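You operate a simulated robot arm through the tools that you are given. There is no shell and no other tool.

Carry out the task below with a simulated two-armed robot. There is one attempt and no reset: what you move stays moved.

## Task
Set the side guide for the purple stack and run it into lane two.
Fine: guide at the stack's mark and clamped again before you start; lift the stop bar; stop the belt after.

It is judged by the outcome, as a careful person would: the job done as asked, and still so three seconds after it is handed in. It fails if anything else is knocked over, pushed out of place, dropped, spilled or broken.

## Robot
Two 7-joint arms with fingered hands on one trunk that stands fixed in place. Base frame: the origin is at the foot of the trunk, x ahead of it, y to its left, z up; the work surface is at about z = 0.8. Readings come in m, degrees, newtons and seconds.
The left shoulder is at [0.053, 0.17, 1.264], the right one opposite. With the tool pointing down near the work surface each hand reaches from about 0.1 to 0.72 m from the base axis, measured 20 degrees to its own side. Payload 4 kg a hand.
The tool frame of a hand sits at the grasp point between the pads (the TCP): z along the fingers, y along the line on which they close. The tips reach 0.026 m beyond it. The gripper opens to 0.132 m; its body begins 0.073 m behind the TCP. The gripper is a hand of 4 fingers: y runs from the thumb to the fingers, the wrist lies at [0, 0, -0.224] in the tool frame, and closing takes about 1.5 s.
Orientation is told as [roll, pitch, yaw] about the base's x, y, z axes, in that order, counted from this pose: with the fingers straight down and closing along the base's y, the tool's x points along the base's -x, its y along +y and its z along -z.

## Interface
- The arms move only by the tool send_rows. It takes "left_increments", "right_increments" or both (then of equal length, played together; a hand with none holds still); each is a list of rows, each a list of 6 numbers: the shift along the base's x, y, z in m, then the turn, a rotation vector about the base's x, y, z in degrees. In form: [[tx, ty, tz, ax, ay, az], ...]. A call has 1 to 20 rows; each row shifts and turns the commanded pose from where the row before left it. "left_claw" and "right_claw" are, for a hand that has rows, the gripper command, from -1 (fully open) to 1 (shut), values between in proportion, set as the call begins (left out, the last holds). A row lasts 0.2 s, in which the tool goes at most 0.05 m and 8.6 degrees; a call with a longer step from one row to the next is refused whole, and so is a gripper value outside its range. A pose out of reach is approached as far as the arm can. The call stops where the force on the tool passes 50 N (or 10 N more than at its start, if that is more) or the arm is blocked; 0.2 s more then pass. The fingers move at their own pace (about 0.108 m/s each) and stop on an object; they squeeze with about 21 N. The grip force told is the motor's: it shows also when the fingers shut on nothing. Time passes only in rows, and 0.2 s behind the last, so rows that do not move let the fingers close. The reply holds the time, the measured pose of the TCP, the force on the tool along the base axes, the opening and the grip force, in the units named above and with some noise, with the torque about the TCP (base axes, N m) and any sound that the robot's microphone picked up.
- Cameras (640 x 400 px; columns grow to the right, rows downward): "scene" is now at [0.1176, -0.0487, 1.4388]; the picture's right is [-0.58, -0.81, 0.00], its down [-0.49, 0.35, -0.80] and it looks along [0.65, -0.46, -0.60] (base axes); focal length 214 px, centre (320, 200). "left" rides on the left gripper at [-0.073, 0.006, -0.094] in its tool frame; the picture's right is [-0.08, -1.00, 0.00], its down [0.79, -0.06, -0.62] and it looks along [0.61, -0.05, 0.79] (tool axes); focal length 230 px, centre (320, 200). "right" rides on the right gripper at [0.073, 0.006, -0.094] in its tool frame; the picture's right is [-0.08, 1.00, 0.00], its down [-0.78, -0.06, -0.62] and it looks along [-0.61, -0.05, 0.79] (tool axes); focal length 230 px, centre (320, 200). There is no depth. A picture from a camera that has moved, and an enlarged one, comes with that camera's place and axes in the base frame and with its lens.
- camera(camera): a new picture of that camera. No time passes.
- move_column(by): moves the trunk up (or, below 0, down) by that many m; the arms and the scene camera ride with it, the base frame stays. It gives what a move gives, with no picture.
- preshape(shape, hand): the hand has 4 fingers and takes this shape, open, in about a second: jaw (thumb against the fingers, like two jaws); tri (thumb and two fingers); tip (a fingertip pinch); poke (one finger out to press); point (the index stretched); flat (the hand flat); cup (the hand cupped); fist (a fist). The gripper value then closes the fingers along that shape, each until it touches; the sizes above hold for jaw. It gives what a move gives, with no picture.
- head_to(pan, tilt): turns the head with the scene camera to pan (to the left, within 80 degrees either way) and tilt (down, from -29 to 69), counted from straight ahead of the robot (the tilt from the chest, where the trunk bows). It gives what a move gives.
- enlarge(camera, box): a new picture of the part [left, top, right, bottom] of that camera's present view, enlarged. No time passes.
- hand_in(): hands the job in; it is judged then, once.

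Nothing tells you positions but the pictures and the camera data. Unless the task says otherwise, let go and move clear before handing in.

The tools are called after ">>>" as a command line: name --argument value ..., lists and objects as JSON in quotes. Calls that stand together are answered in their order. send_rows: Moves the arms, as the interface text tells. Its arguments: {"type":"object","properties":{"left_increments":{"type":"array","items":{"type":"array","items":{"type":"number"}}},"left_claw":{"type":"number"},"right_increments":{"type":"array","items":{"type":"array","items":{"type":"number"}}},"right_claw":{"type":"number"}},"required":[]} The other tools are called the same way: move_column (by) moves the trunk up or down; preshape (shape, hand) gives the hand a shape; head_to (pan, tilt) turns the head that bears the scene camera; camera (camera) takes a picture; enlarge (camera, box) takes an enlarged picture of a part of a camera's view; hand_in () hands the job in.

At the start:

```text
time_s: 0.0
left_eef_pos: [0.4564, -0.0596, 1.3316]
left_ee_rot: [-0.1, 0.0, 0.0]
left_contact_force: [-0.4, -0.3, 0.7]
left_ft_torque: [0.01, 0.02, -0.02]
left_width: 0.1317
left_finger_force: 0.0
left_shape: jaw
right_eef_pos: [0.3855, -0.4713, 1.3673]
right_ee_rot: [0.1, 0.0, 0.0]
right_contact_force: [0.9, -0.5, 0.1]
right_ft_torque: [0.04, 0.01, 0.0]
right_width: 0.1317
right_finger_force: 0.1
right_shape: jaw
trunk travel left (down, up): [-0.275, 0.076]
head pan, tilt (commanded): [-35.6, 37.1]
```

scene: 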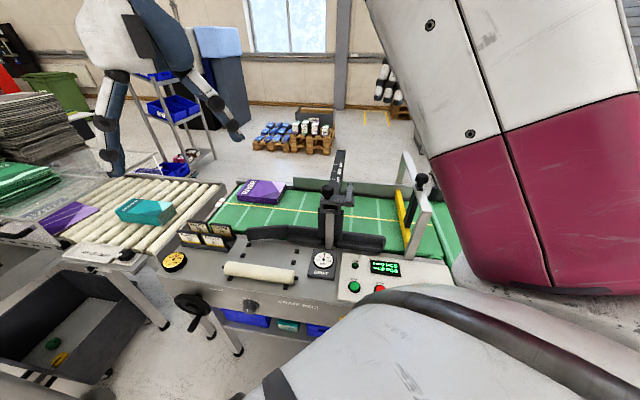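
right: 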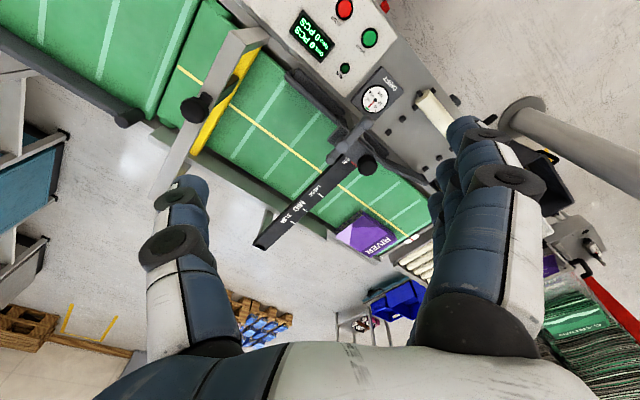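
left: 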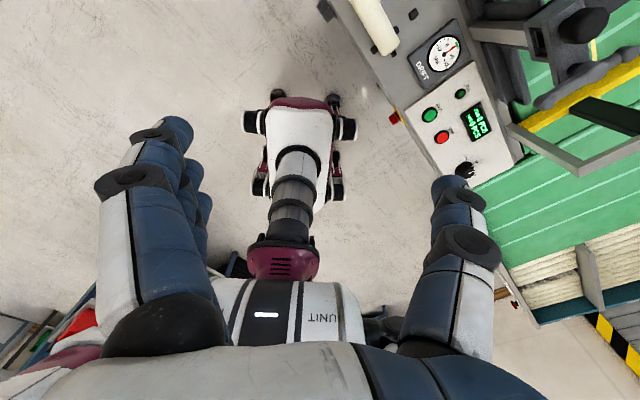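

I see a green belt with a side guide on a scaled arm, a yellow stop bar, and a control panel with buttons; a purple stack sits on the belt's upstream end. I'll look closer at the parts before moving anything.

>>> enlarge --camera "scene" --box '[160, 140, 320, 240]'

>>> enlarge --camera "scene" --box '[290, 140, 450, 240]'

>>> enlarge --camera "scene" --box '[280, 220, 440, 320]'

>>> enlarge --camera "right" --box '[240, 60, 420, 260]'

>>> enlarge --camera "scene" --box '[150, 220, 310, 320]'

```text
4.00 times, centred on (240, 190) of scene
camera zoom: at [0.1176, -0.0487, 1.4388], right [-0.58, -0.81, 0.0], down [-0.49, 0.35, -0.8], along [0.65, -0.46, -0.6], focal length 858 px, centre (640, 240)
```

zoom: 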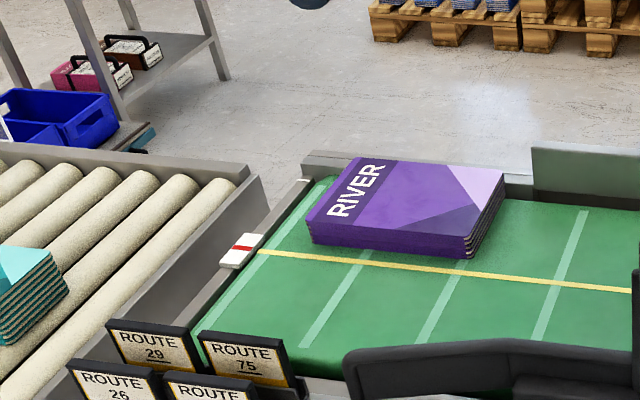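

```text
4.00 times, centred on (370, 190) of scene
camera zoom: at [0.1176, -0.0487, 1.4388], right [-0.58, -0.81, 0.0], down [-0.49, 0.35, -0.8], along [0.65, -0.46, -0.6], focal length 858 px, centre (120, 240)
```

zoom: 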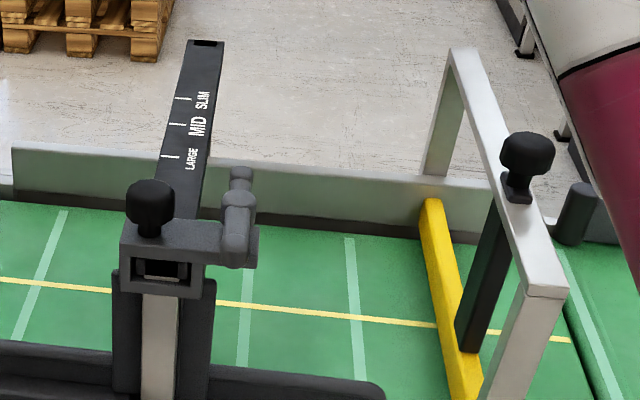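

```text
4.00 times, centred on (360, 270) of scene
camera zoom: at [0.1176, -0.0487, 1.4388], right [-0.58, -0.81, 0.0], down [-0.49, 0.35, -0.8], along [0.65, -0.46, -0.6], focal length 858 px, centre (160, -80)
```

zoom: 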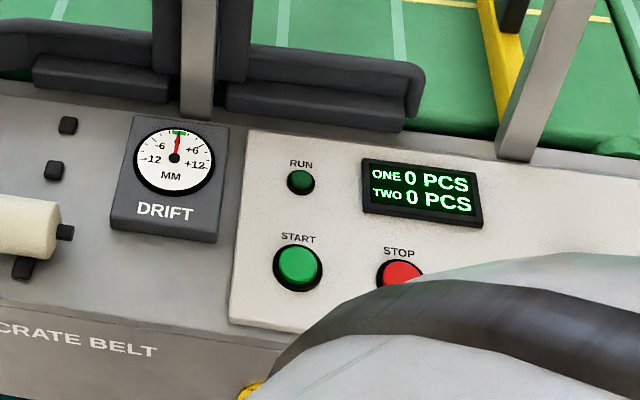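

```text
2.00 times, centred on (330, 160) of right
camera zoom: at [0.3138, -0.4658, 1.4612], right [0.08, 1.0, 0.0], down [0.78, -0.06, 0.62], along [0.61, -0.05, -0.79], focal length 460 px, centre (300, 280)
```

zoom: 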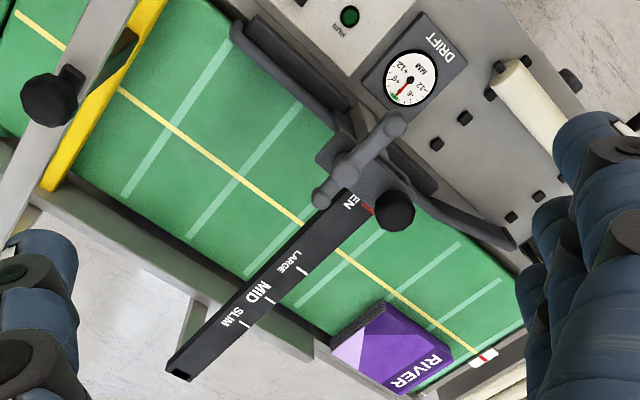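

```text
4.00 times, centred on (230, 270) of scene
camera zoom: at [0.1176, -0.0487, 1.4388], right [-0.58, -0.81, 0.0], down [-0.49, 0.35, -0.8], along [0.65, -0.46, -0.6], focal length 858 px, centre (680, -80)
```

zoom: 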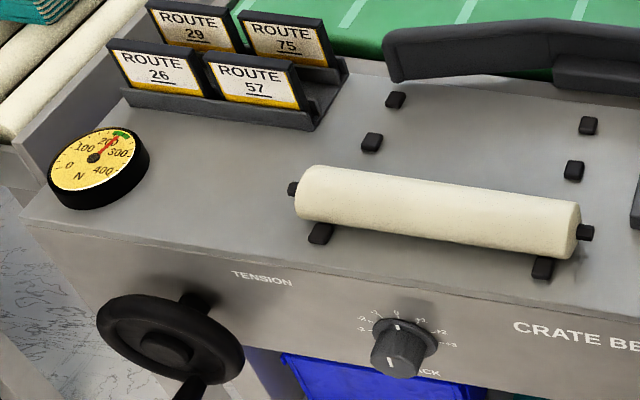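

The guide's scale reads SLIM / MID / LARGE / OPEN and it stands at OPEN now. I need to see the downstream end, lanes and anything that says which mark belongs to the purple stack, so I'll turn the head around.

>>> head_to --pan -60 --tilt 37

>>> camera --camera "scene"

>>> head_to --pan 0 --tilt 40

>>> camera --camera "scene"

```text
time_s: 0.9
left_eef_pos: [0.4554, -0.0589, 1.3313]
left_ee_rot: [-0.2, 0.1, 0.0]
left_contact_force: [0.3, 0.6, 0.1]
left_ft_torque: [-0.04, 0.05, 0.05]
left_width: 0.1318
left_finger_force: 0.0
left_shape: jaw
right_eef_pos: [0.3865, -0.4731, 1.368]
right_ee_rot: [0.0, 0.1, 0.1]
right_contact_force: [0.1, 0.4, 0.5]
right_ft_torque: [0.0, -0.01, -0.03]
right_width: 0.1321
right_finger_force: 0.0
right_shape: jaw
trunk travel left (down, up): [-0.275, 0.076]
head pan, tilt (commanded): [-60.0, 37.0]
```

```text
taken
camera scene: at [0.0905, -0.0733, 1.4389], right [-0.87, -0.5, 0.0], down [-0.3, 0.52, -0.8], along [0.4, -0.69, -0.6], focal length 214 px, centre (320, 200)
```

scene: 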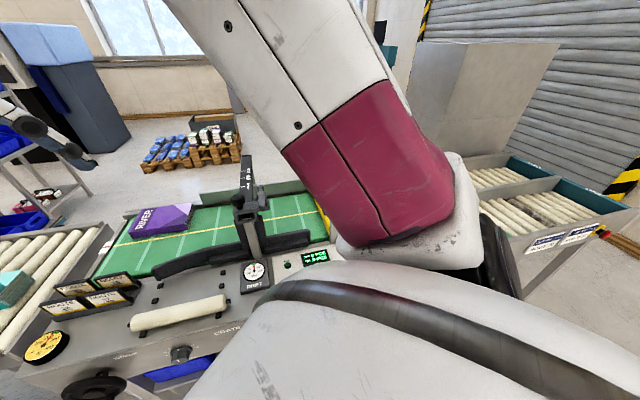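

```text
time_s: 2.2
left_eef_pos: [0.4564, -0.0597, 1.333]
left_ee_rot: [0.0, 0.0, 0.0]
left_contact_force: [-0.4, 0.0, 0.4]
left_ft_torque: [-0.04, 0.04, -0.01]
left_width: 0.132
left_finger_force: 0.0
left_shape: jaw
right_eef_pos: [0.3861, -0.4717, 1.3678]
right_ee_rot: [0.0, 0.0, 0.0]
right_contact_force: [-0.5, 0.1, 0.0]
right_ft_torque: [0.02, 0.0, 0.0]
right_width: 0.1317
right_finger_force: 0.0
right_shape: jaw
trunk travel left (down, up): [-0.275, 0.076]
head pan, tilt (commanded): [0.0, 40.0]
```

```text
taken
camera scene: at [0.132, 0.0018, 1.4345], right [0.0, -1.0, 0.0], down [-0.64, 0.0, -0.77], along [0.77, 0.0, -0.64], focal length 214 px, centre (320, 200)
```

scene: 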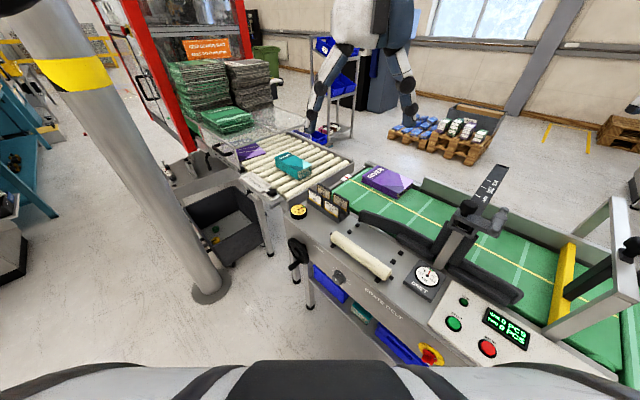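

The belt runs to the right and then to two labelled roller lanes downstream. I'll zoom on these from the present view and then from further right.

>>> enlarge --camera "scene" --box '[480, 180, 640, 380]'

>>> enlarge --camera "scene" --box '[340, 150, 540, 290]'

>>> enlarge --camera "scene" --box '[220, 130, 360, 230]'

>>> enlarge --camera "scene" --box '[280, 220, 460, 370]'

```text
2.00 times, centred on (560, 280) of scene
camera zoom: at [0.132, 0.0018, 1.4345], right [0.0, -1.0, 0.0], down [-0.64, 0.0, -0.77], along [0.77, 0.0, -0.64], focal length 429 px, centre (-160, 40)
```

zoom: 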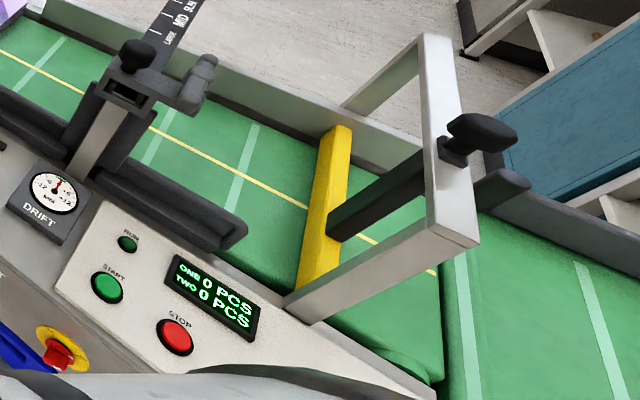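

```text
2.86 times, centred on (440, 220) of scene
camera zoom: at [0.132, 0.0018, 1.4345], right [0.0, -1.0, 0.0], down [-0.64, 0.0, -0.77], along [0.77, 0.0, -0.64], focal length 613 px, centre (-23, 143)
```

zoom: 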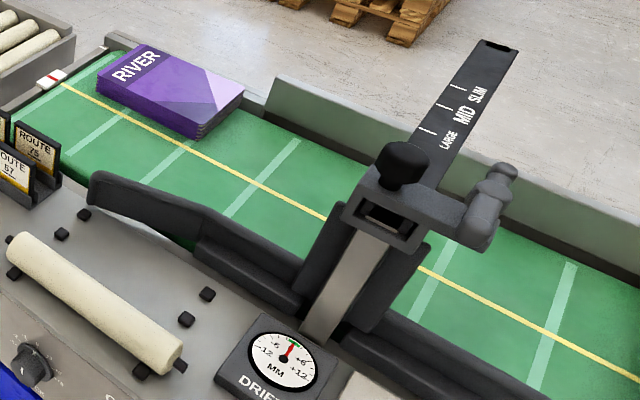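

```text
4.00 times, centred on (290, 180) of scene
camera zoom: at [0.132, 0.0018, 1.4345], right [0.0, -1.0, 0.0], down [-0.64, 0.0, -0.77], along [0.77, 0.0, -0.64], focal length 858 px, centre (440, 280)
```

zoom: 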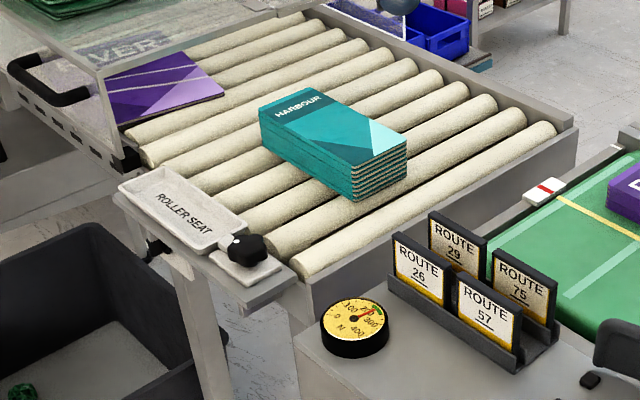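

```text
2.67 times, centred on (370, 295) of scene
camera zoom: at [0.132, 0.0018, 1.4345], right [0.0, -1.0, 0.0], down [-0.64, 0.0, -0.77], along [0.77, 0.0, -0.64], focal length 572 px, centre (187, -53)
```

zoom: 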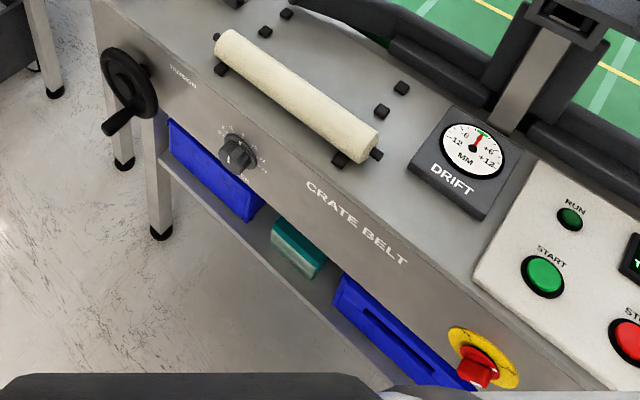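

The belt continues right past the stop gate; I need the downstream end with the lane labels and any diverter, so I'll look further right.

>>> head_to --pan -79 --tilt 35

>>> camera --camera "scene"

>>> enlarge --camera "scene" --box '[300, 100, 540, 300]'

>>> enlarge --camera "right" --box '[0, 0, 280, 240]'

>>> enlarge --camera "left" --box '[400, 0, 640, 340]'

```text
time_s: 3.7
left_eef_pos: [0.4569, -0.0604, 1.3319]
left_ee_rot: [0.0, 0.1, -0.1]
left_contact_force: [-0.6, 0.2, -0.6]
left_ft_torque: [0.0, -0.02, 0.02]
left_width: 0.1319
left_finger_force: 0.1
left_shape: jaw
right_eef_pos: [0.3865, -0.4727, 1.3678]
right_ee_rot: [0.0, 0.0, 0.0]
right_contact_force: [0.1, 0.2, -0.4]
right_ft_torque: [-0.01, 0.02, -0.01]
right_width: 0.1321
right_finger_force: 0.1
right_shape: jaw
trunk travel left (down, up): [-0.275, 0.076]
head pan, tilt (commanded): [-79.0, 35.0]
```

```text
taken
camera scene: at [0.0638, -0.0845, 1.442], right [-0.98, -0.19, 0.0], down [-0.11, 0.56, -0.82], along [0.16, -0.8, -0.57], focal length 214 px, centre (320, 200)
```

scene: 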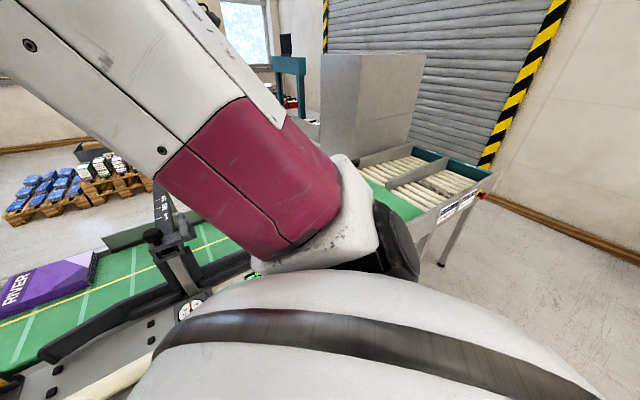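

```text
2.00 times, centred on (420, 200) of scene
camera zoom: at [0.0638, -0.0845, 1.442], right [-0.98, -0.19, 0.0], down [-0.11, 0.56, -0.82], along [0.16, -0.8, -0.57], focal length 429 px, centre (120, 200)
```

zoom: 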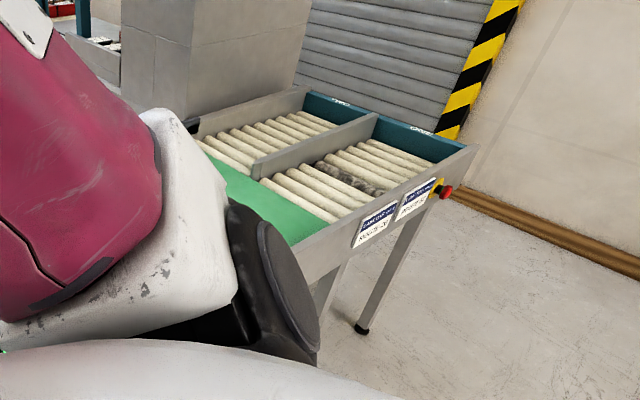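

```text
1.67 times, centred on (140, 120) of right
camera zoom: at [0.3138, -0.4658, 1.4612], right [0.08, 1.0, 0.0], down [0.79, -0.06, 0.62], along [0.61, -0.05, -0.79], focal length 384 px, centre (620, 333)
```

zoom: 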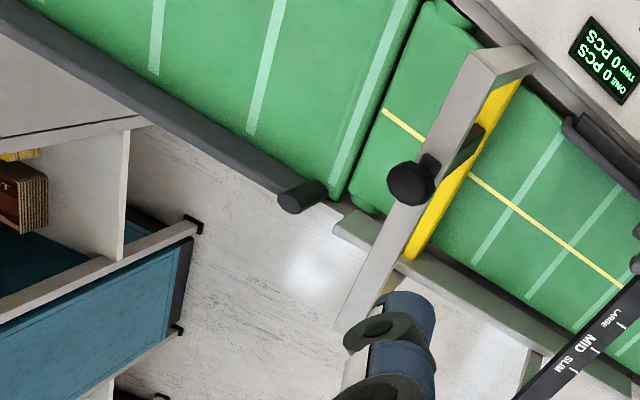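

```text
1.18 times, centred on (520, 170) of left
camera zoom: at [0.5278, -0.0534, 1.4257], right [0.08, -1.0, 0.0], down [-0.79, -0.06, 0.62], along [-0.61, -0.05, -0.79], focal length 271 px, centre (85, 235)
```

zoom: 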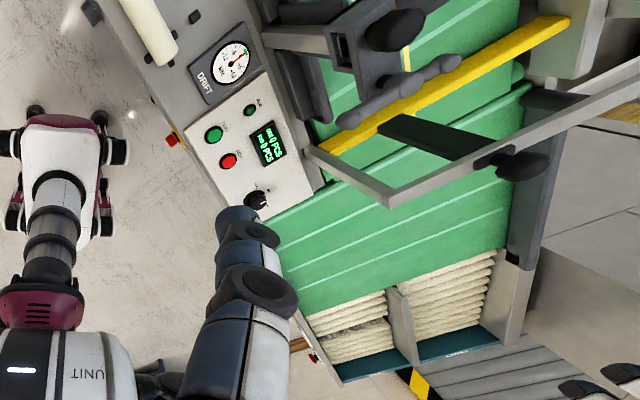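

There's a black selector knob on the panel near the display, seen by the left camera. I'll zoom on it, and on the lanes and labels.

>>> enlarge --camera "left" --box '[410, 80, 530, 200]'

>>> enlarge --camera "left" --box '[460, 180, 640, 340]'

>>> enlarge --camera "scene" --box '[420, 130, 500, 230]'

>>> enlarge --camera "left" --box '[460, 0, 640, 110]'

```text
3.33 times, centred on (470, 140) of left
camera zoom: at [0.5278, -0.0534, 1.4257], right [0.08, -1.0, 0.0], down [-0.79, -0.06, 0.62], along [-0.61, -0.05, -0.79], focal length 767 px, centre (-180, 400)
```

zoom: 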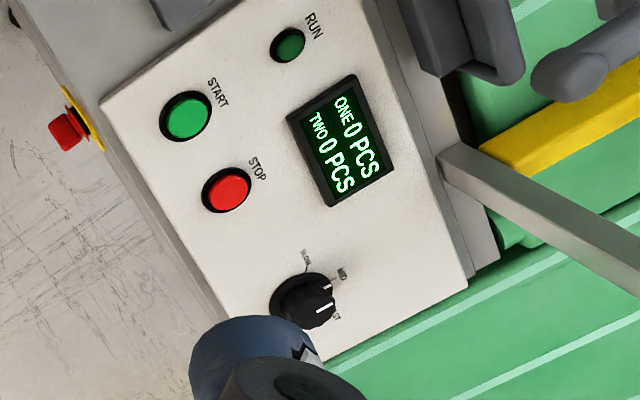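

```text
2.50 times, centred on (550, 260) of left
camera zoom: at [0.5278, -0.0534, 1.4257], right [0.08, -1.0, 0.0], down [-0.79, -0.06, 0.62], along [-0.61, -0.05, -0.79], focal length 575 px, centre (-255, 50)
```

zoom: 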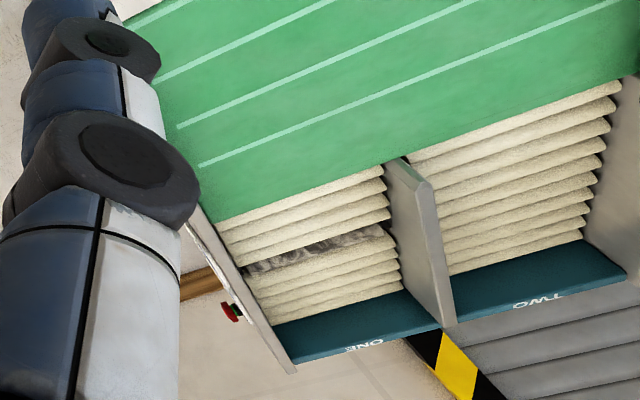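

```text
4.00 times, centred on (460, 180) of scene
camera zoom: at [0.0638, -0.0845, 1.442], right [-0.98, -0.19, 0.0], down [-0.11, 0.56, -0.82], along [0.16, -0.8, -0.57], focal length 858 px, centre (-240, 280)
```

zoom: 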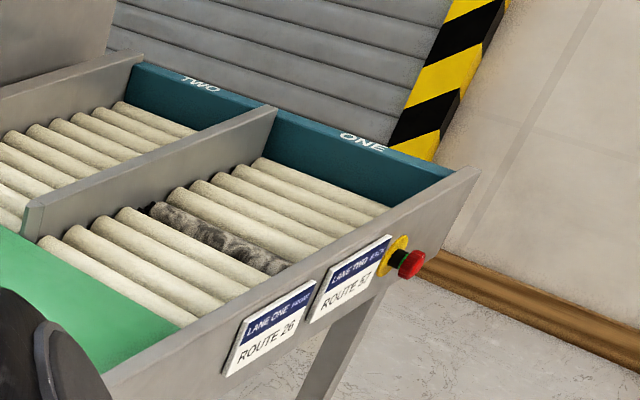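

```text
3.56 times, centred on (550, 55) of left
camera zoom: at [0.5278, -0.0534, 1.4257], right [0.08, -1.0, 0.0], down [-0.79, -0.06, 0.62], along [-0.61, -0.05, -0.79], focal length 818 px, centre (-498, 716)
```

zoom: 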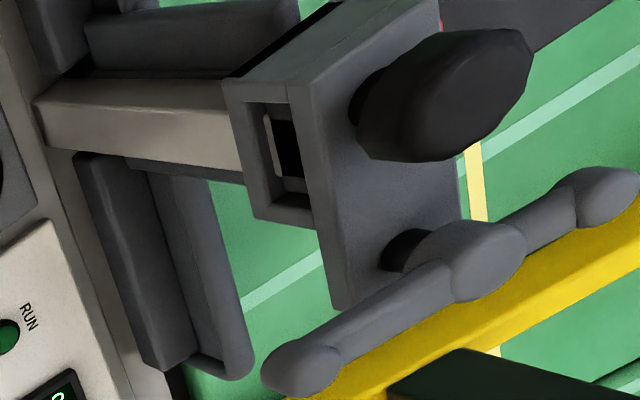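

Lane two is the far lane (sign TWO), the belt runs diagonally in the base frame, and the panel has START, STOP and a SLOW/MID/FAST dial. I'll bring the right arm down and back to clear the head camera's view.

>>> send_rows --right_increments '[[-0.02, -0.01, -0.035, 0, 0, 0], [-0.02, -0.01, -0.035, 0, 0, 0], [-0.02, -0.01, -0.035, 0, 0, 0], [-0.02, -0.01, -0.035, 0, 0, 0], [-0.02, -0.01, -0.035, 0, 0, 0], [-0.02, -0.01, -0.035, 0, 0, 0]]'

>>> head_to --pan -50 --tilt 40

>>> camera --camera "scene"

>>> camera --camera "right"

```text
time_s: 5.1
left_eef_pos: [0.4554, -0.0613, 1.3314]
left_ee_rot: [0.0, 0.0, -0.1]
left_contact_force: [-0.8, -0.6, 0.1]
left_ft_torque: [-0.02, 0.02, 0.0]
left_width: 0.132
left_finger_force: 0.1
left_shape: jaw
right_eef_pos: [0.2664, -0.5338, 1.155]
right_ee_rot: [0.0, -0.1, 0.0]
right_contact_force: [-0.1, 0.1, 0.8]
right_ft_torque: [0.02, 0.01, 0.0]
right_width: 0.1319
right_finger_force: 0.1
right_shape: jaw
trunk travel left (down, up): [-0.275, 0.076]
head pan, tilt (commanded): [-79.0, 35.0]
```

```text
time_s: 6.0
left_eef_pos: [0.4564, -0.0604, 1.3332]
left_ee_rot: [0.1, 0.0, -0.1]
left_contact_force: [0.0, -0.1, 0.4]
left_ft_torque: [-0.04, -0.02, 0.0]
left_width: 0.1316
left_finger_force: 0.0
left_shape: jaw
right_eef_pos: [0.2663, -0.5328, 1.1562]
right_ee_rot: [-0.1, 0.0, 0.0]
right_contact_force: [0.5, -0.5, -0.1]
right_ft_torque: [0.0, 0.02, 0.01]
right_width: 0.1319
right_finger_force: 0.2
right_shape: jaw
trunk travel left (down, up): [-0.275, 0.076]
head pan, tilt (commanded): [-50.0, 40.0]
```

```text
taken
camera scene: at [0.1015, -0.0633, 1.4345], right [-0.77, -0.64, 0.0], down [-0.41, 0.49, -0.77], along [0.49, -0.59, -0.64], focal length 214 px, centre (320, 200)
```

scene: 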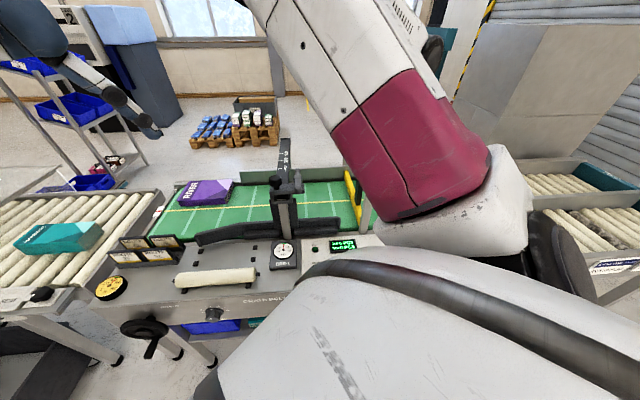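

```text
taken
camera right: at [0.1936, -0.526, 1.2507], right [0.08, 1.0, 0.0], down [0.78, -0.06, 0.62], along [0.61, -0.05, -0.79], focal length 230 px, centre (320, 200)
```

right: 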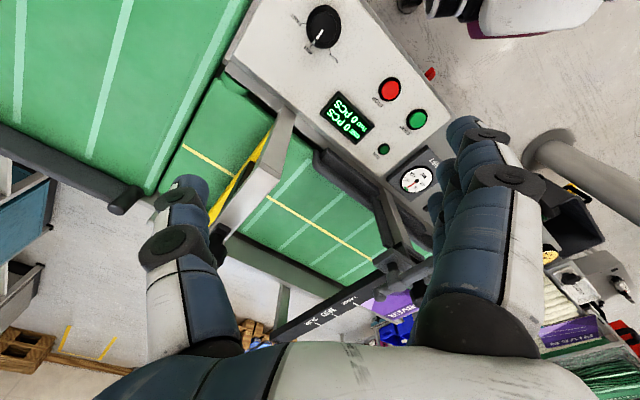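

The arm still hides the gate from the head, but the hand cameras can serve. I'll zoom on the lane cards and panel, and look at what's on the scale.

>>> enlarge --camera "scene" --box '[250, 130, 370, 220]'

>>> enlarge --camera "right" --box '[240, 0, 460, 150]'

>>> enlarge --camera "right" --box '[100, 60, 300, 260]'

>>> enlarge --camera "scene" --box '[500, 130, 640, 300]'

>>> enlarge --camera "right" --box '[260, 250, 440, 350]'

```text
4.44 times, centred on (310, 175) of scene
camera zoom: at [0.1015, -0.0633, 1.4345], right [-0.77, -0.64, 0.0], down [-0.41, 0.49, -0.77], along [0.49, -0.59, -0.64], focal length 953 px, centre (364, 311)
```

zoom: 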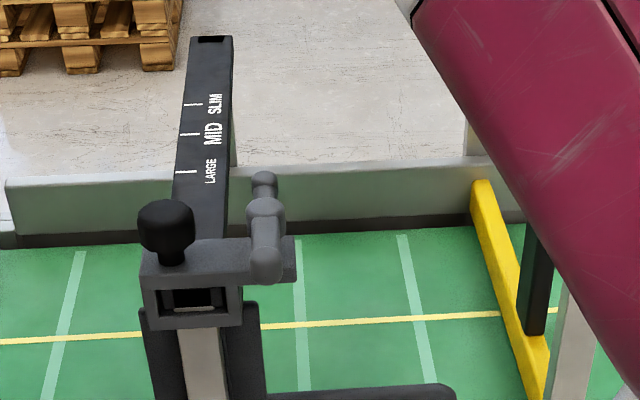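

```text
2.67 times, centred on (350, 75) of right
camera zoom: at [0.1936, -0.526, 1.2507], right [0.08, 1.0, 0.0], down [0.78, -0.06, 0.62], along [0.61, -0.05, -0.79], focal length 614 px, centre (240, 533)
```

zoom: 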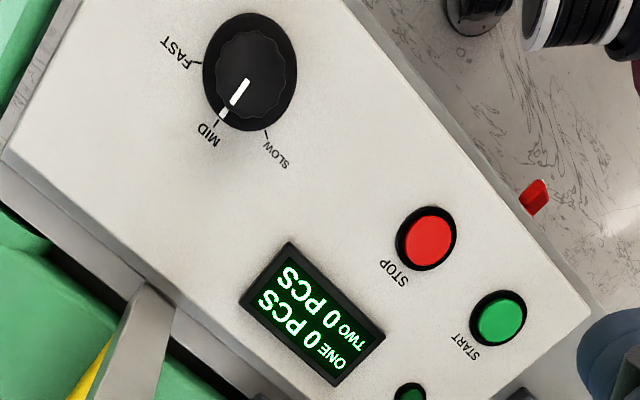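

```text
2.00 times, centred on (200, 160) of right
camera zoom: at [0.1936, -0.526, 1.2507], right [0.08, 1.0, 0.0], down [0.78, -0.06, 0.62], along [0.61, -0.05, -0.79], focal length 460 px, centre (560, 280)
```

zoom: 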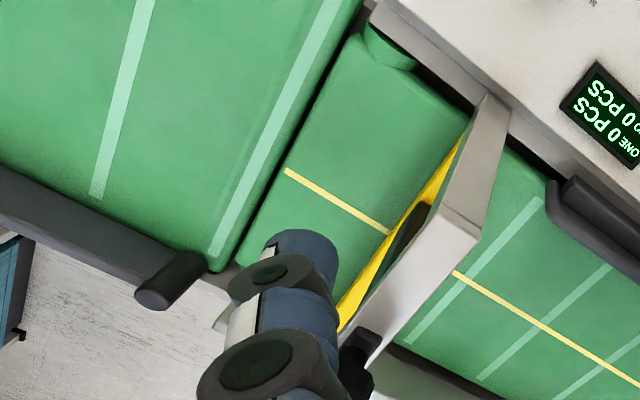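

```text
2.35 times, centred on (570, 215) of scene
camera zoom: at [0.1015, -0.0633, 1.4345], right [-0.77, -0.64, 0.0], down [-0.41, 0.49, -0.77], along [0.49, -0.59, -0.64], focal length 505 px, centre (-268, 165)
```

zoom: 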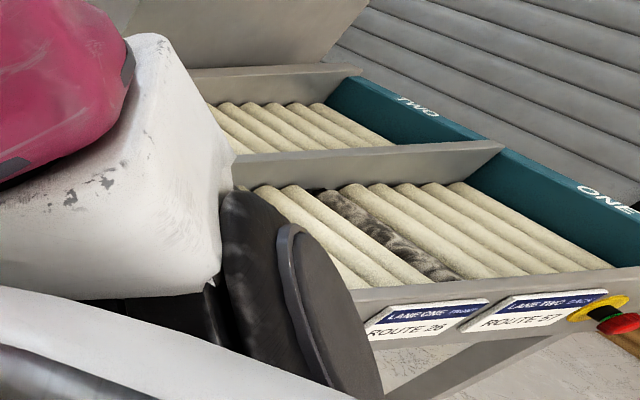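

```text
3.56 times, centred on (350, 300) of right
camera zoom: at [0.1936, -0.526, 1.2507], right [0.08, 1.0, 0.0], down [0.78, -0.06, 0.62], along [0.61, -0.05, -0.79], focal length 818 px, centre (213, -156)
```

zoom: 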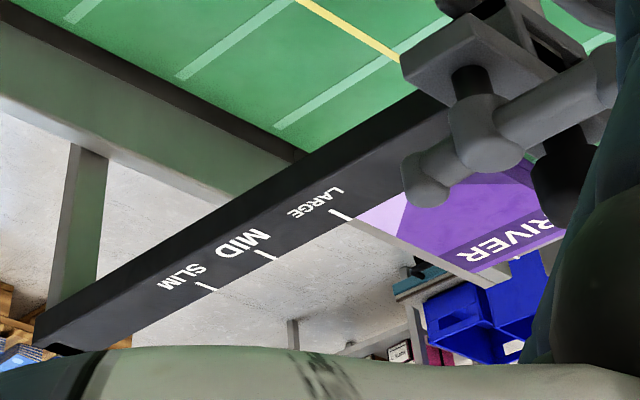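

The cards say lane one = front, lane two = back, and the guide scale has OPEN, LARGE, MID and SLIM. I'll clear the left arm and bring the right-hand camera over to look closely at the stack, the rail and the carriage.

>>> send_rows --left_increments '[[-0.015, 0.035, 0, 0, 0, 0], [-0.015, 0.035, 0, 0, 0, 0], [-0.015, 0.035, 0, 0, 0, 0], [-0.015, 0.035, 0, 0, 0, 0], [-0.015, 0.035, 0, 0, 0, 0], [-0.015, 0.035, 0, 0, 0, 0], [-0.015, 0.035, 0, 0, 0, 0], [-0.015, 0.035, 0, 0, 0, 0], [-0.015, 0.035, 0, 0, 0, 0], [0, 0, 0, 0, 0, 0], [0, 0, 0, 0, 0, 0], [0, 0, 0, 0, 0, 0]]' --right_increments '[[0, 0, 0.04, 0, 0, 0], [0, 0, 0.04, 0, 0, 0], [0, 0, 0.04, 0, 0, 0], [0, 0, 0.04, 0, 0, 0], [0, 0, 0.04, 0, 0, 0], [0.02, 0.04, 0, 0, 0, 0], [0.02, 0.04, 0, 0, 0, 0], [0.02, 0.04, 0, 0, 0, 0], [0.02, 0.04, 0, 0, 0, 0], [0.02, 0.04, 0, 0, 0, 0], [0.02, 0.04, 0, 0, 0, 0], [0.02, 0.04, 0, 0, 0, 0]]'

>>> camera --camera "right"

>>> camera --camera "left"

```text
time_s: 8.6
left_eef_pos: [0.3227, 0.2551, 1.3333]
left_ee_rot: [0.1, 0.0, 0.0]
left_contact_force: [-0.2, 0.5, 0.7]
left_ft_torque: [0.01, 0.02, -0.05]
left_width: 0.132
left_finger_force: 0.0
left_shape: jaw
right_eef_pos: [0.3546, -0.4293, 1.3504]
right_ee_rot: [1.8, 0.0, -2.9]
right_contact_force: [0.4, -0.6, -0.1]
right_ft_torque: [0.03, 0.01, 0.04]
right_width: 0.1318
right_finger_force: 0.1
right_shape: jaw
right hand out of reach, approached as far as the arm can: row 9, 10, 11, 12
trunk travel left (down, up): [-0.275, 0.076]
head pan, tilt (commanded): [-50.0, 40.0]
```

```text
taken
camera right: at [0.282, -0.4219, 1.4445], right [0.13, 0.99, 0.03], down [0.78, -0.12, 0.61], along [0.61, -0.06, -0.79], focal length 230 px, centre (320, 200)
```

right: 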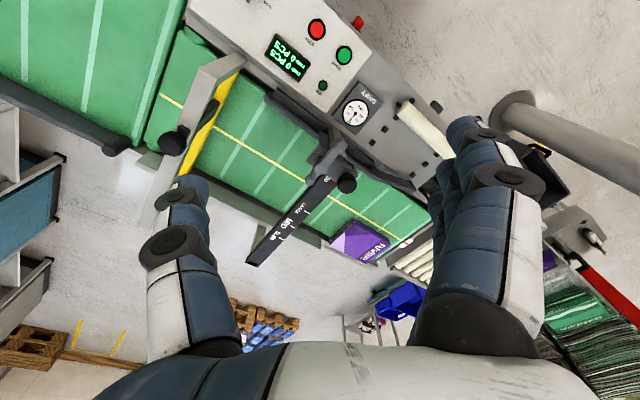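

```text
taken
camera left: at [0.394, 0.2612, 1.4261], right [0.08, -1.0, 0.0], down [-0.78, -0.06, 0.62], along [-0.61, -0.05, -0.79], focal length 230 px, centre (320, 200)
```

left: 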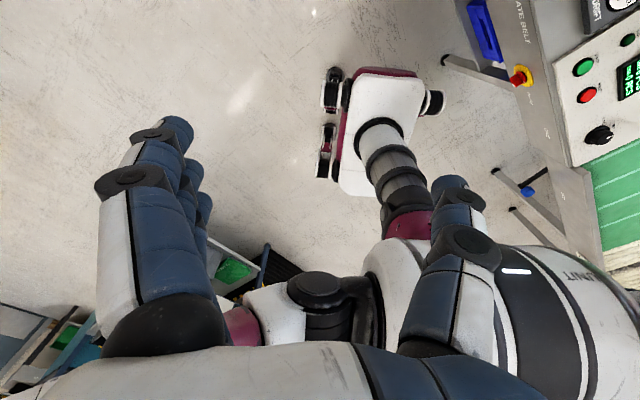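

The right hand can't come closer in at that height, but its camera sees the belt well from here. I'll zoom on the stack, carriage and gate from this view.

>>> enlarge --camera "right" --box '[280, 100, 440, 270]'

>>> enlarge --camera "right" --box '[120, 30, 280, 190]'

>>> enlarge --camera "right" --box '[230, 120, 370, 270]'

>>> camera --camera "scene"

```text
2.35 times, centred on (360, 185) of right
camera zoom: at [0.282, -0.4219, 1.4445], right [0.13, 0.99, 0.03], down [0.78, -0.12, 0.61], along [0.61, -0.06, -0.79], focal length 541 px, centre (226, 235)
```

zoom: 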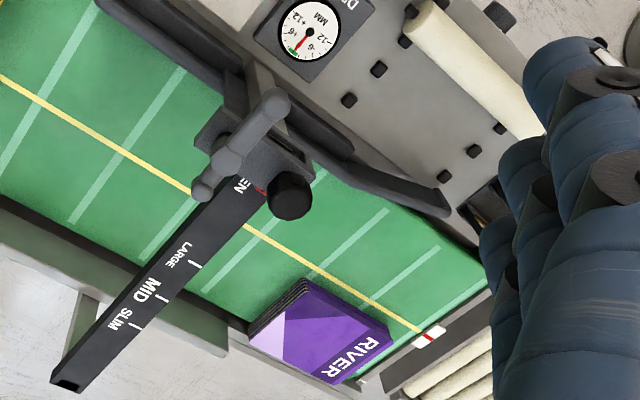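

```text
2.50 times, centred on (200, 110) of right
camera zoom: at [0.282, -0.4219, 1.4445], right [0.13, 0.99, 0.03], down [0.78, -0.12, 0.61], along [0.61, -0.06, -0.79], focal length 575 px, centre (620, 425)
```

zoom: 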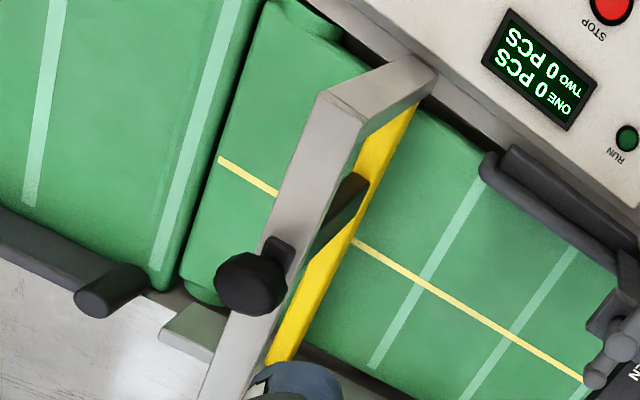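

```text
2.67 times, centred on (300, 195) of right
camera zoom: at [0.282, -0.4219, 1.4445], right [0.13, 0.99, 0.03], down [0.78, -0.12, 0.61], along [0.61, -0.06, -0.79], focal length 614 px, centre (373, 213)
```

zoom: 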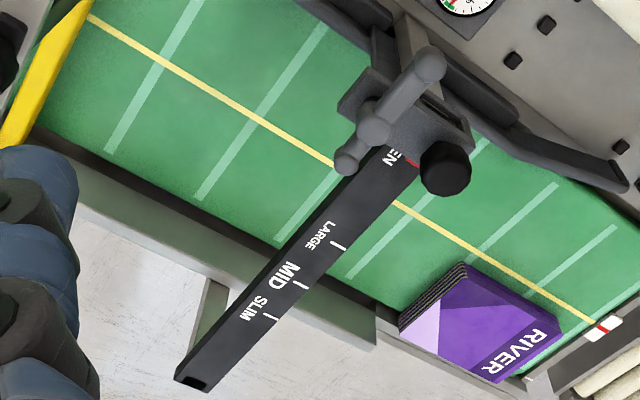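

```text
taken
camera scene: at [0.1027, -0.0641, 1.4343], right [-0.77, -0.64, 0.0], down [-0.41, 0.49, -0.77], along [0.49, -0.59, -0.64], focal length 214 px, centre (320, 200)
```

scene: 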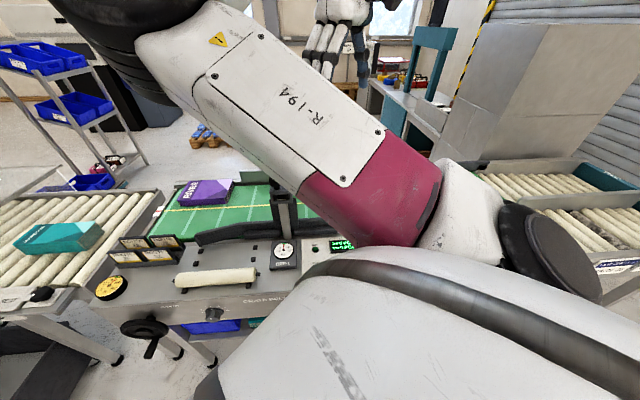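

The scale and stack are visible together here. I'll zoom in more to measure the stack's width across the belt against the marks.

>>> enlarge --camera "right" --box '[310, 190, 420, 270]'

>>> enlarge --camera "right" --box '[240, 120, 360, 210]'

>>> enlarge --camera "scene" --box '[150, 160, 300, 260]'

>>> enlarge --camera "right" --box '[235, 180, 325, 270]'

```text
5.00 times, centred on (365, 230) of right
camera zoom: at [0.282, -0.4219, 1.4445], right [0.13, 0.99, 0.03], down [0.78, -0.12, 0.61], along [0.61, -0.06, -0.79], focal length 1150 px, centre (95, 50)
```

zoom: 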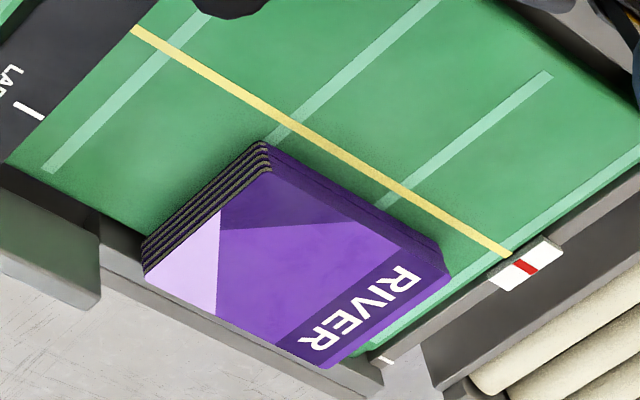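

```text
4.44 times, centred on (300, 165) of right
camera zoom: at [0.282, -0.4219, 1.4445], right [0.13, 0.99, 0.03], down [0.78, -0.12, 0.61], along [0.61, -0.06, -0.79], focal length 1022 px, centre (409, 356)
```

zoom: 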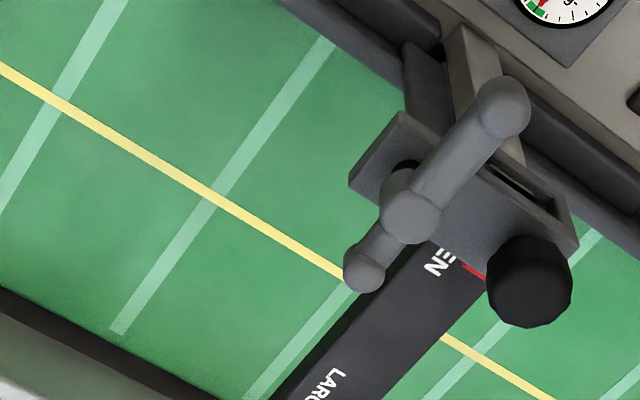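

```text
4.00 times, centred on (225, 210) of scene
camera zoom: at [0.1027, -0.0641, 1.4343], right [-0.77, -0.64, 0.0], down [-0.41, 0.49, -0.77], along [0.49, -0.59, -0.64], focal length 858 px, centre (700, 160)
```

zoom: 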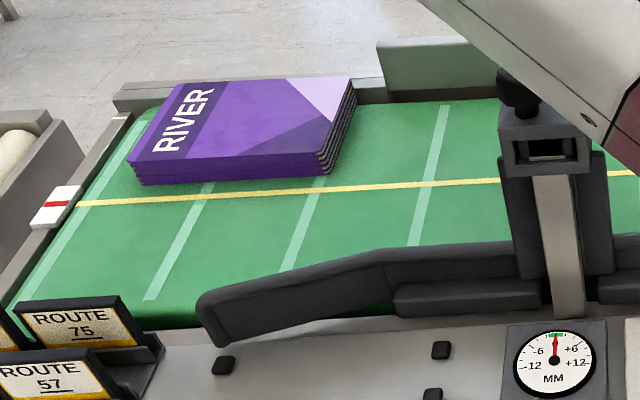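

```text
4.44 times, centred on (280, 225) of right
camera zoom: at [0.282, -0.4219, 1.4445], right [0.13, 0.99, 0.03], down [0.78, -0.12, 0.61], along [0.61, -0.06, -0.79], focal length 1022 px, centre (498, 89)
```

zoom: 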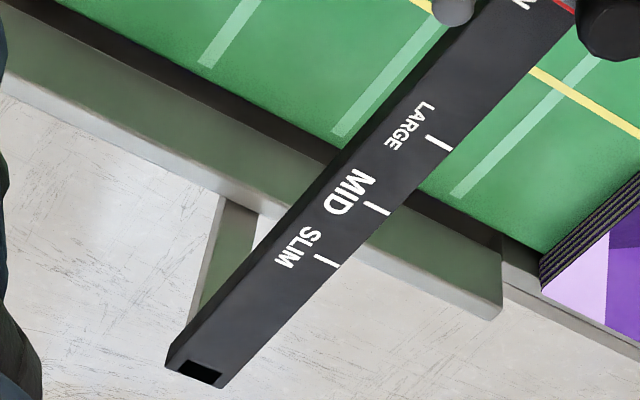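

The stack measures about 0.14 m across the belt; the guide-to-wall gap works out at about 0.24 m at LARGE, 0.18 m at MID and 0.12 m at SLIM, so MID is the stack's mark. The grey cross lever beside the carriage looks like the clamp and the black knob the grip; I'll back the right hand off and look closer at both.

>>> send_rows --right_increments '[[-0.01, -0.04, 0, 0, 0, 0], [-0.01, -0.04, 0, 0, 0, 0], [0, 0, 0, 0, 0, 0]]'

>>> camera --camera "right"

```text
time_s: 9.4
left_eef_pos: [0.3215, 0.2568, 1.3325]
left_ee_rot: [-0.1, 0.0, 0.0]
left_contact_force: [1.3, 0.1, 0.1]
left_ft_torque: [-0.03, -0.01, 0.01]
left_width: 0.1322
left_finger_force: 0.1
left_shape: jaw
right_eef_pos: [0.3435, -0.4881, 1.3554]
right_ee_rot: [0.0, 0.1, 0.1]
right_contact_force: [0.1, 0.0, -0.2]
right_ft_torque: [-0.02, -0.03, -0.01]
right_width: 0.1319
right_finger_force: 0.1
right_shape: jaw
trunk travel left (down, up): [-0.275, 0.076]
head pan, tilt (commanded): [-50.0, 40.0]
```

```text
taken
camera right: at [0.27, -0.4821, 1.4499], right [0.07, 1.0, 0.0], down [0.78, -0.06, 0.62], along [0.62, -0.05, -0.79], focal length 230 px, centre (320, 200)
```

right: 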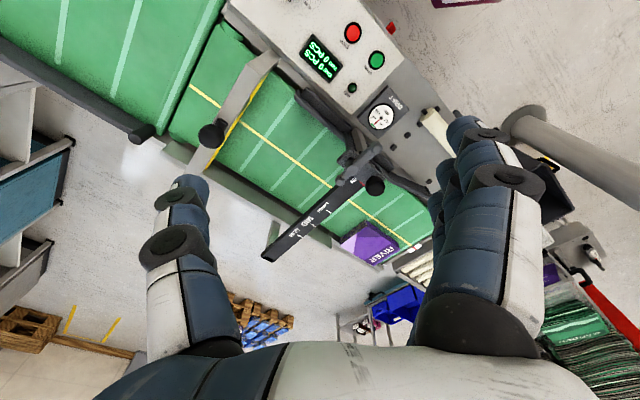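

The arm is at (0.34, -0.49, 1.36). I'll take strong zooms of the carriage lever and of the gate mechanism from this pose.

>>> enlarge --camera "right" --box '[325, 135, 405, 205]'

>>> enlarge --camera "right" --box '[180, 40, 300, 180]'

>>> enlarge --camera "scene" --box '[240, 150, 340, 250]'

>>> enlarge --camera "right" --box '[0, 0, 240, 160]'

```text
5.71 times, centred on (365, 170) of right
camera zoom: at [0.27, -0.4821, 1.4499], right [0.07, 1.0, 0.0], down [0.78, -0.06, 0.62], along [0.62, -0.05, -0.79], focal length 1315 px, centre (63, 371)
```

zoom: 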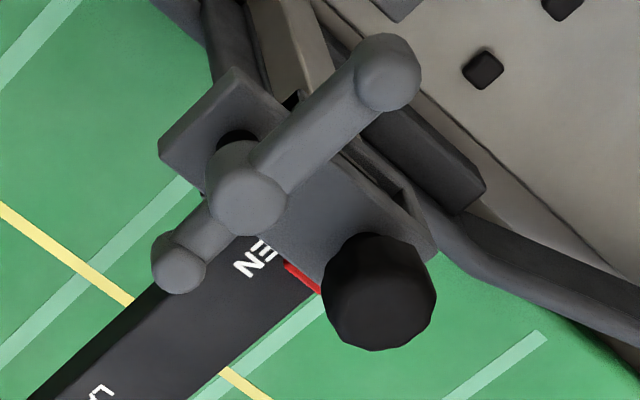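

```text
2.86 times, centred on (240, 110) of right
camera zoom: at [0.27, -0.4821, 1.4499], right [0.07, 1.0, 0.0], down [0.78, -0.06, 0.62], along [0.62, -0.05, -0.79], focal length 657 px, centre (549, 457)
```

zoom: 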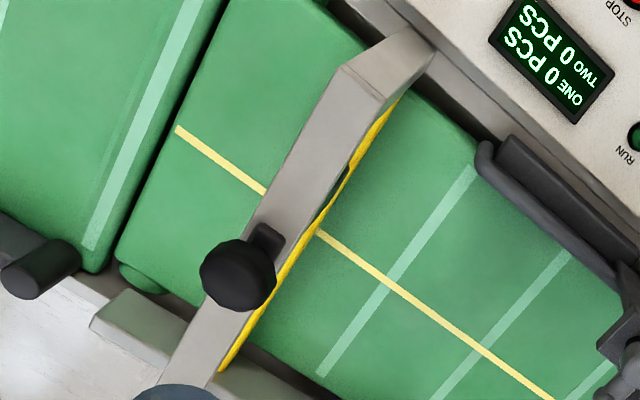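

```text
4.00 times, centred on (290, 200) of scene
camera zoom: at [0.1016, -0.0616, 1.4345], right [-0.77, -0.64, 0.0], down [-0.41, 0.49, -0.77], along [0.49, -0.59, -0.64], focal length 858 px, centre (440, 200)
```

zoom: 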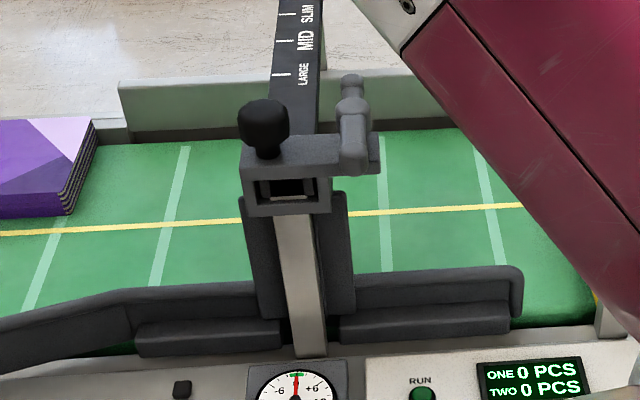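

```text
2.50 times, centred on (120, 80) of right
camera zoom: at [0.27, -0.4821, 1.4499], right [0.07, 1.0, 0.0], down [0.78, -0.06, 0.62], along [0.62, -0.05, -0.79], focal length 575 px, centre (820, 500)
```

zoom: 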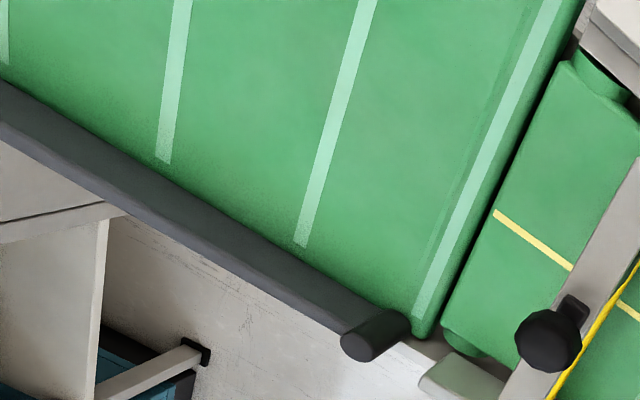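

I see the lever's long arm points toward the operator, parallel to the scale bar; turning it counter-clockwise (tip toward downstream) has free room, so it looks clamped now. I'll shape the right hand to poke and look at where the fingertip sits.

>>> preshape --shape "poke" --hand "right"

>>> camera --camera "right"

>>> head_to --pan -45 --tilt 15

>>> camera --camera "scene"

```text
time_s: 10.3
left_eef_pos: [0.3217, 0.2562, 1.3328]
left_ee_rot: [0.0, 0.0, 0.0]
left_contact_force: [0.3, -0.2, -0.1]
left_ft_torque: [0.03, 0.01, -0.03]
left_width: 0.1318
left_finger_force: 0.0
left_shape: jaw
right_eef_pos: [0.3425, -0.4901, 1.3538]
right_ee_rot: [-0.1, 0.0, 0.1]
right_contact_force: [0.0, 0.6, -0.4]
right_ft_torque: [0.04, 0.0, -0.01]
right_width: 0.0
right_finger_force: 0.1
right_shape: poke
trunk travel left (down, up): [-0.275, 0.076]
head pan, tilt (commanded): [-50.0, 40.0]
```

```text
taken
camera right: at [0.2697, -0.4835, 1.4492], right [0.08, 1.0, 0.0], down [0.78, -0.06, 0.62], along [0.61, -0.05, -0.79], focal length 230 px, centre (320, 200)
```

right: 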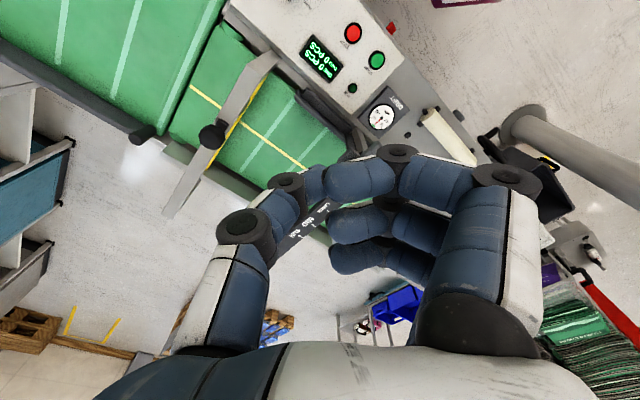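

```text
time_s: 11.2
left_eef_pos: [0.3217, 0.255, 1.3323]
left_ee_rot: [0.0, 0.0, 0.0]
left_contact_force: [-0.7, -0.3, -0.2]
left_ft_torque: [0.0, -0.01, -0.01]
left_width: 0.1321
left_finger_force: 0.0
left_shape: jaw
right_eef_pos: [0.343, -0.4893, 1.355]
right_ee_rot: [0.0, 0.0, 0.0]
right_contact_force: [-0.5, -1.4, -0.7]
right_ft_torque: [-0.02, 0.03, 0.02]
right_width: 0.0
right_finger_force: 0.1
right_shape: poke
trunk travel left (down, up): [-0.275, 0.076]
head pan, tilt (commanded): [-45.0, 15.0]
```

```text
taken
camera scene: at [0.113, -0.0641, 1.4739], right [-0.71, -0.71, 0.0], down [-0.18, 0.18, -0.97], along [0.68, -0.68, -0.26], focal length 214 px, centre (320, 200)
```

scene: 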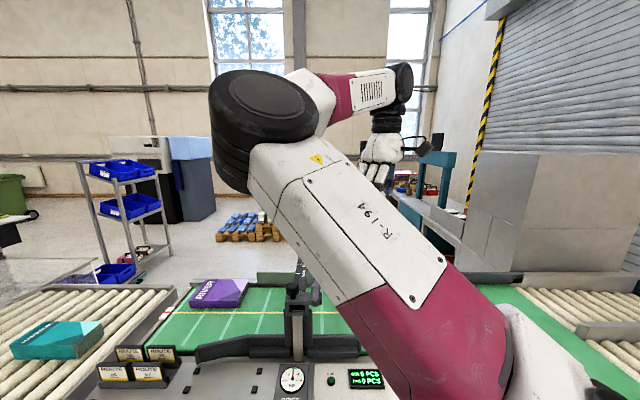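

The head view shows the right hand from the side. I'll zoom in on it to see the poking finger.

>>> enlarge --camera "scene" --box '[330, 60, 450, 220]'

>>> enlarge --camera "right" --box '[200, 120, 480, 300]'

```text
2.50 times, centred on (390, 140) of scene
camera zoom: at [0.113, -0.0641, 1.4739], right [-0.71, -0.71, 0.0], down [-0.18, 0.18, -0.97], along [0.68, -0.68, -0.26], focal length 536 px, centre (145, 350)
```

zoom: 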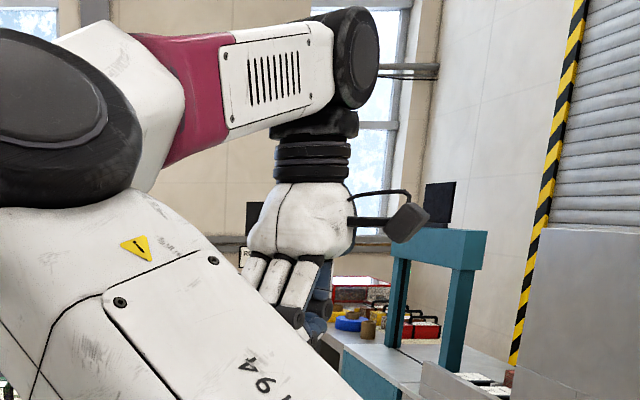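

```text
2.22 times, centred on (340, 210) of right
camera zoom: at [0.2698, -0.4838, 1.4491], right [0.08, 1.0, 0.0], down [0.79, -0.06, 0.62], along [0.61, -0.05, -0.79], focal length 511 px, centre (276, 178)
```

zoom: 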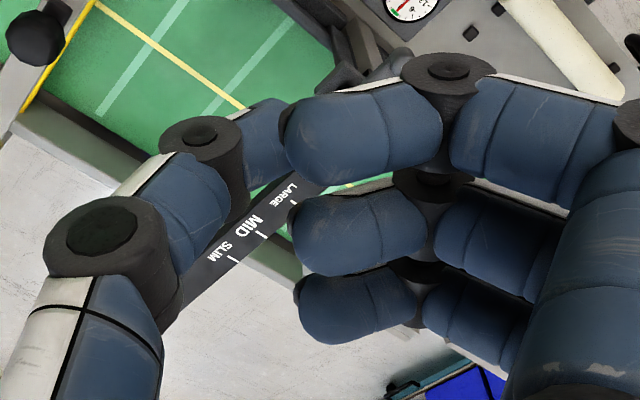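

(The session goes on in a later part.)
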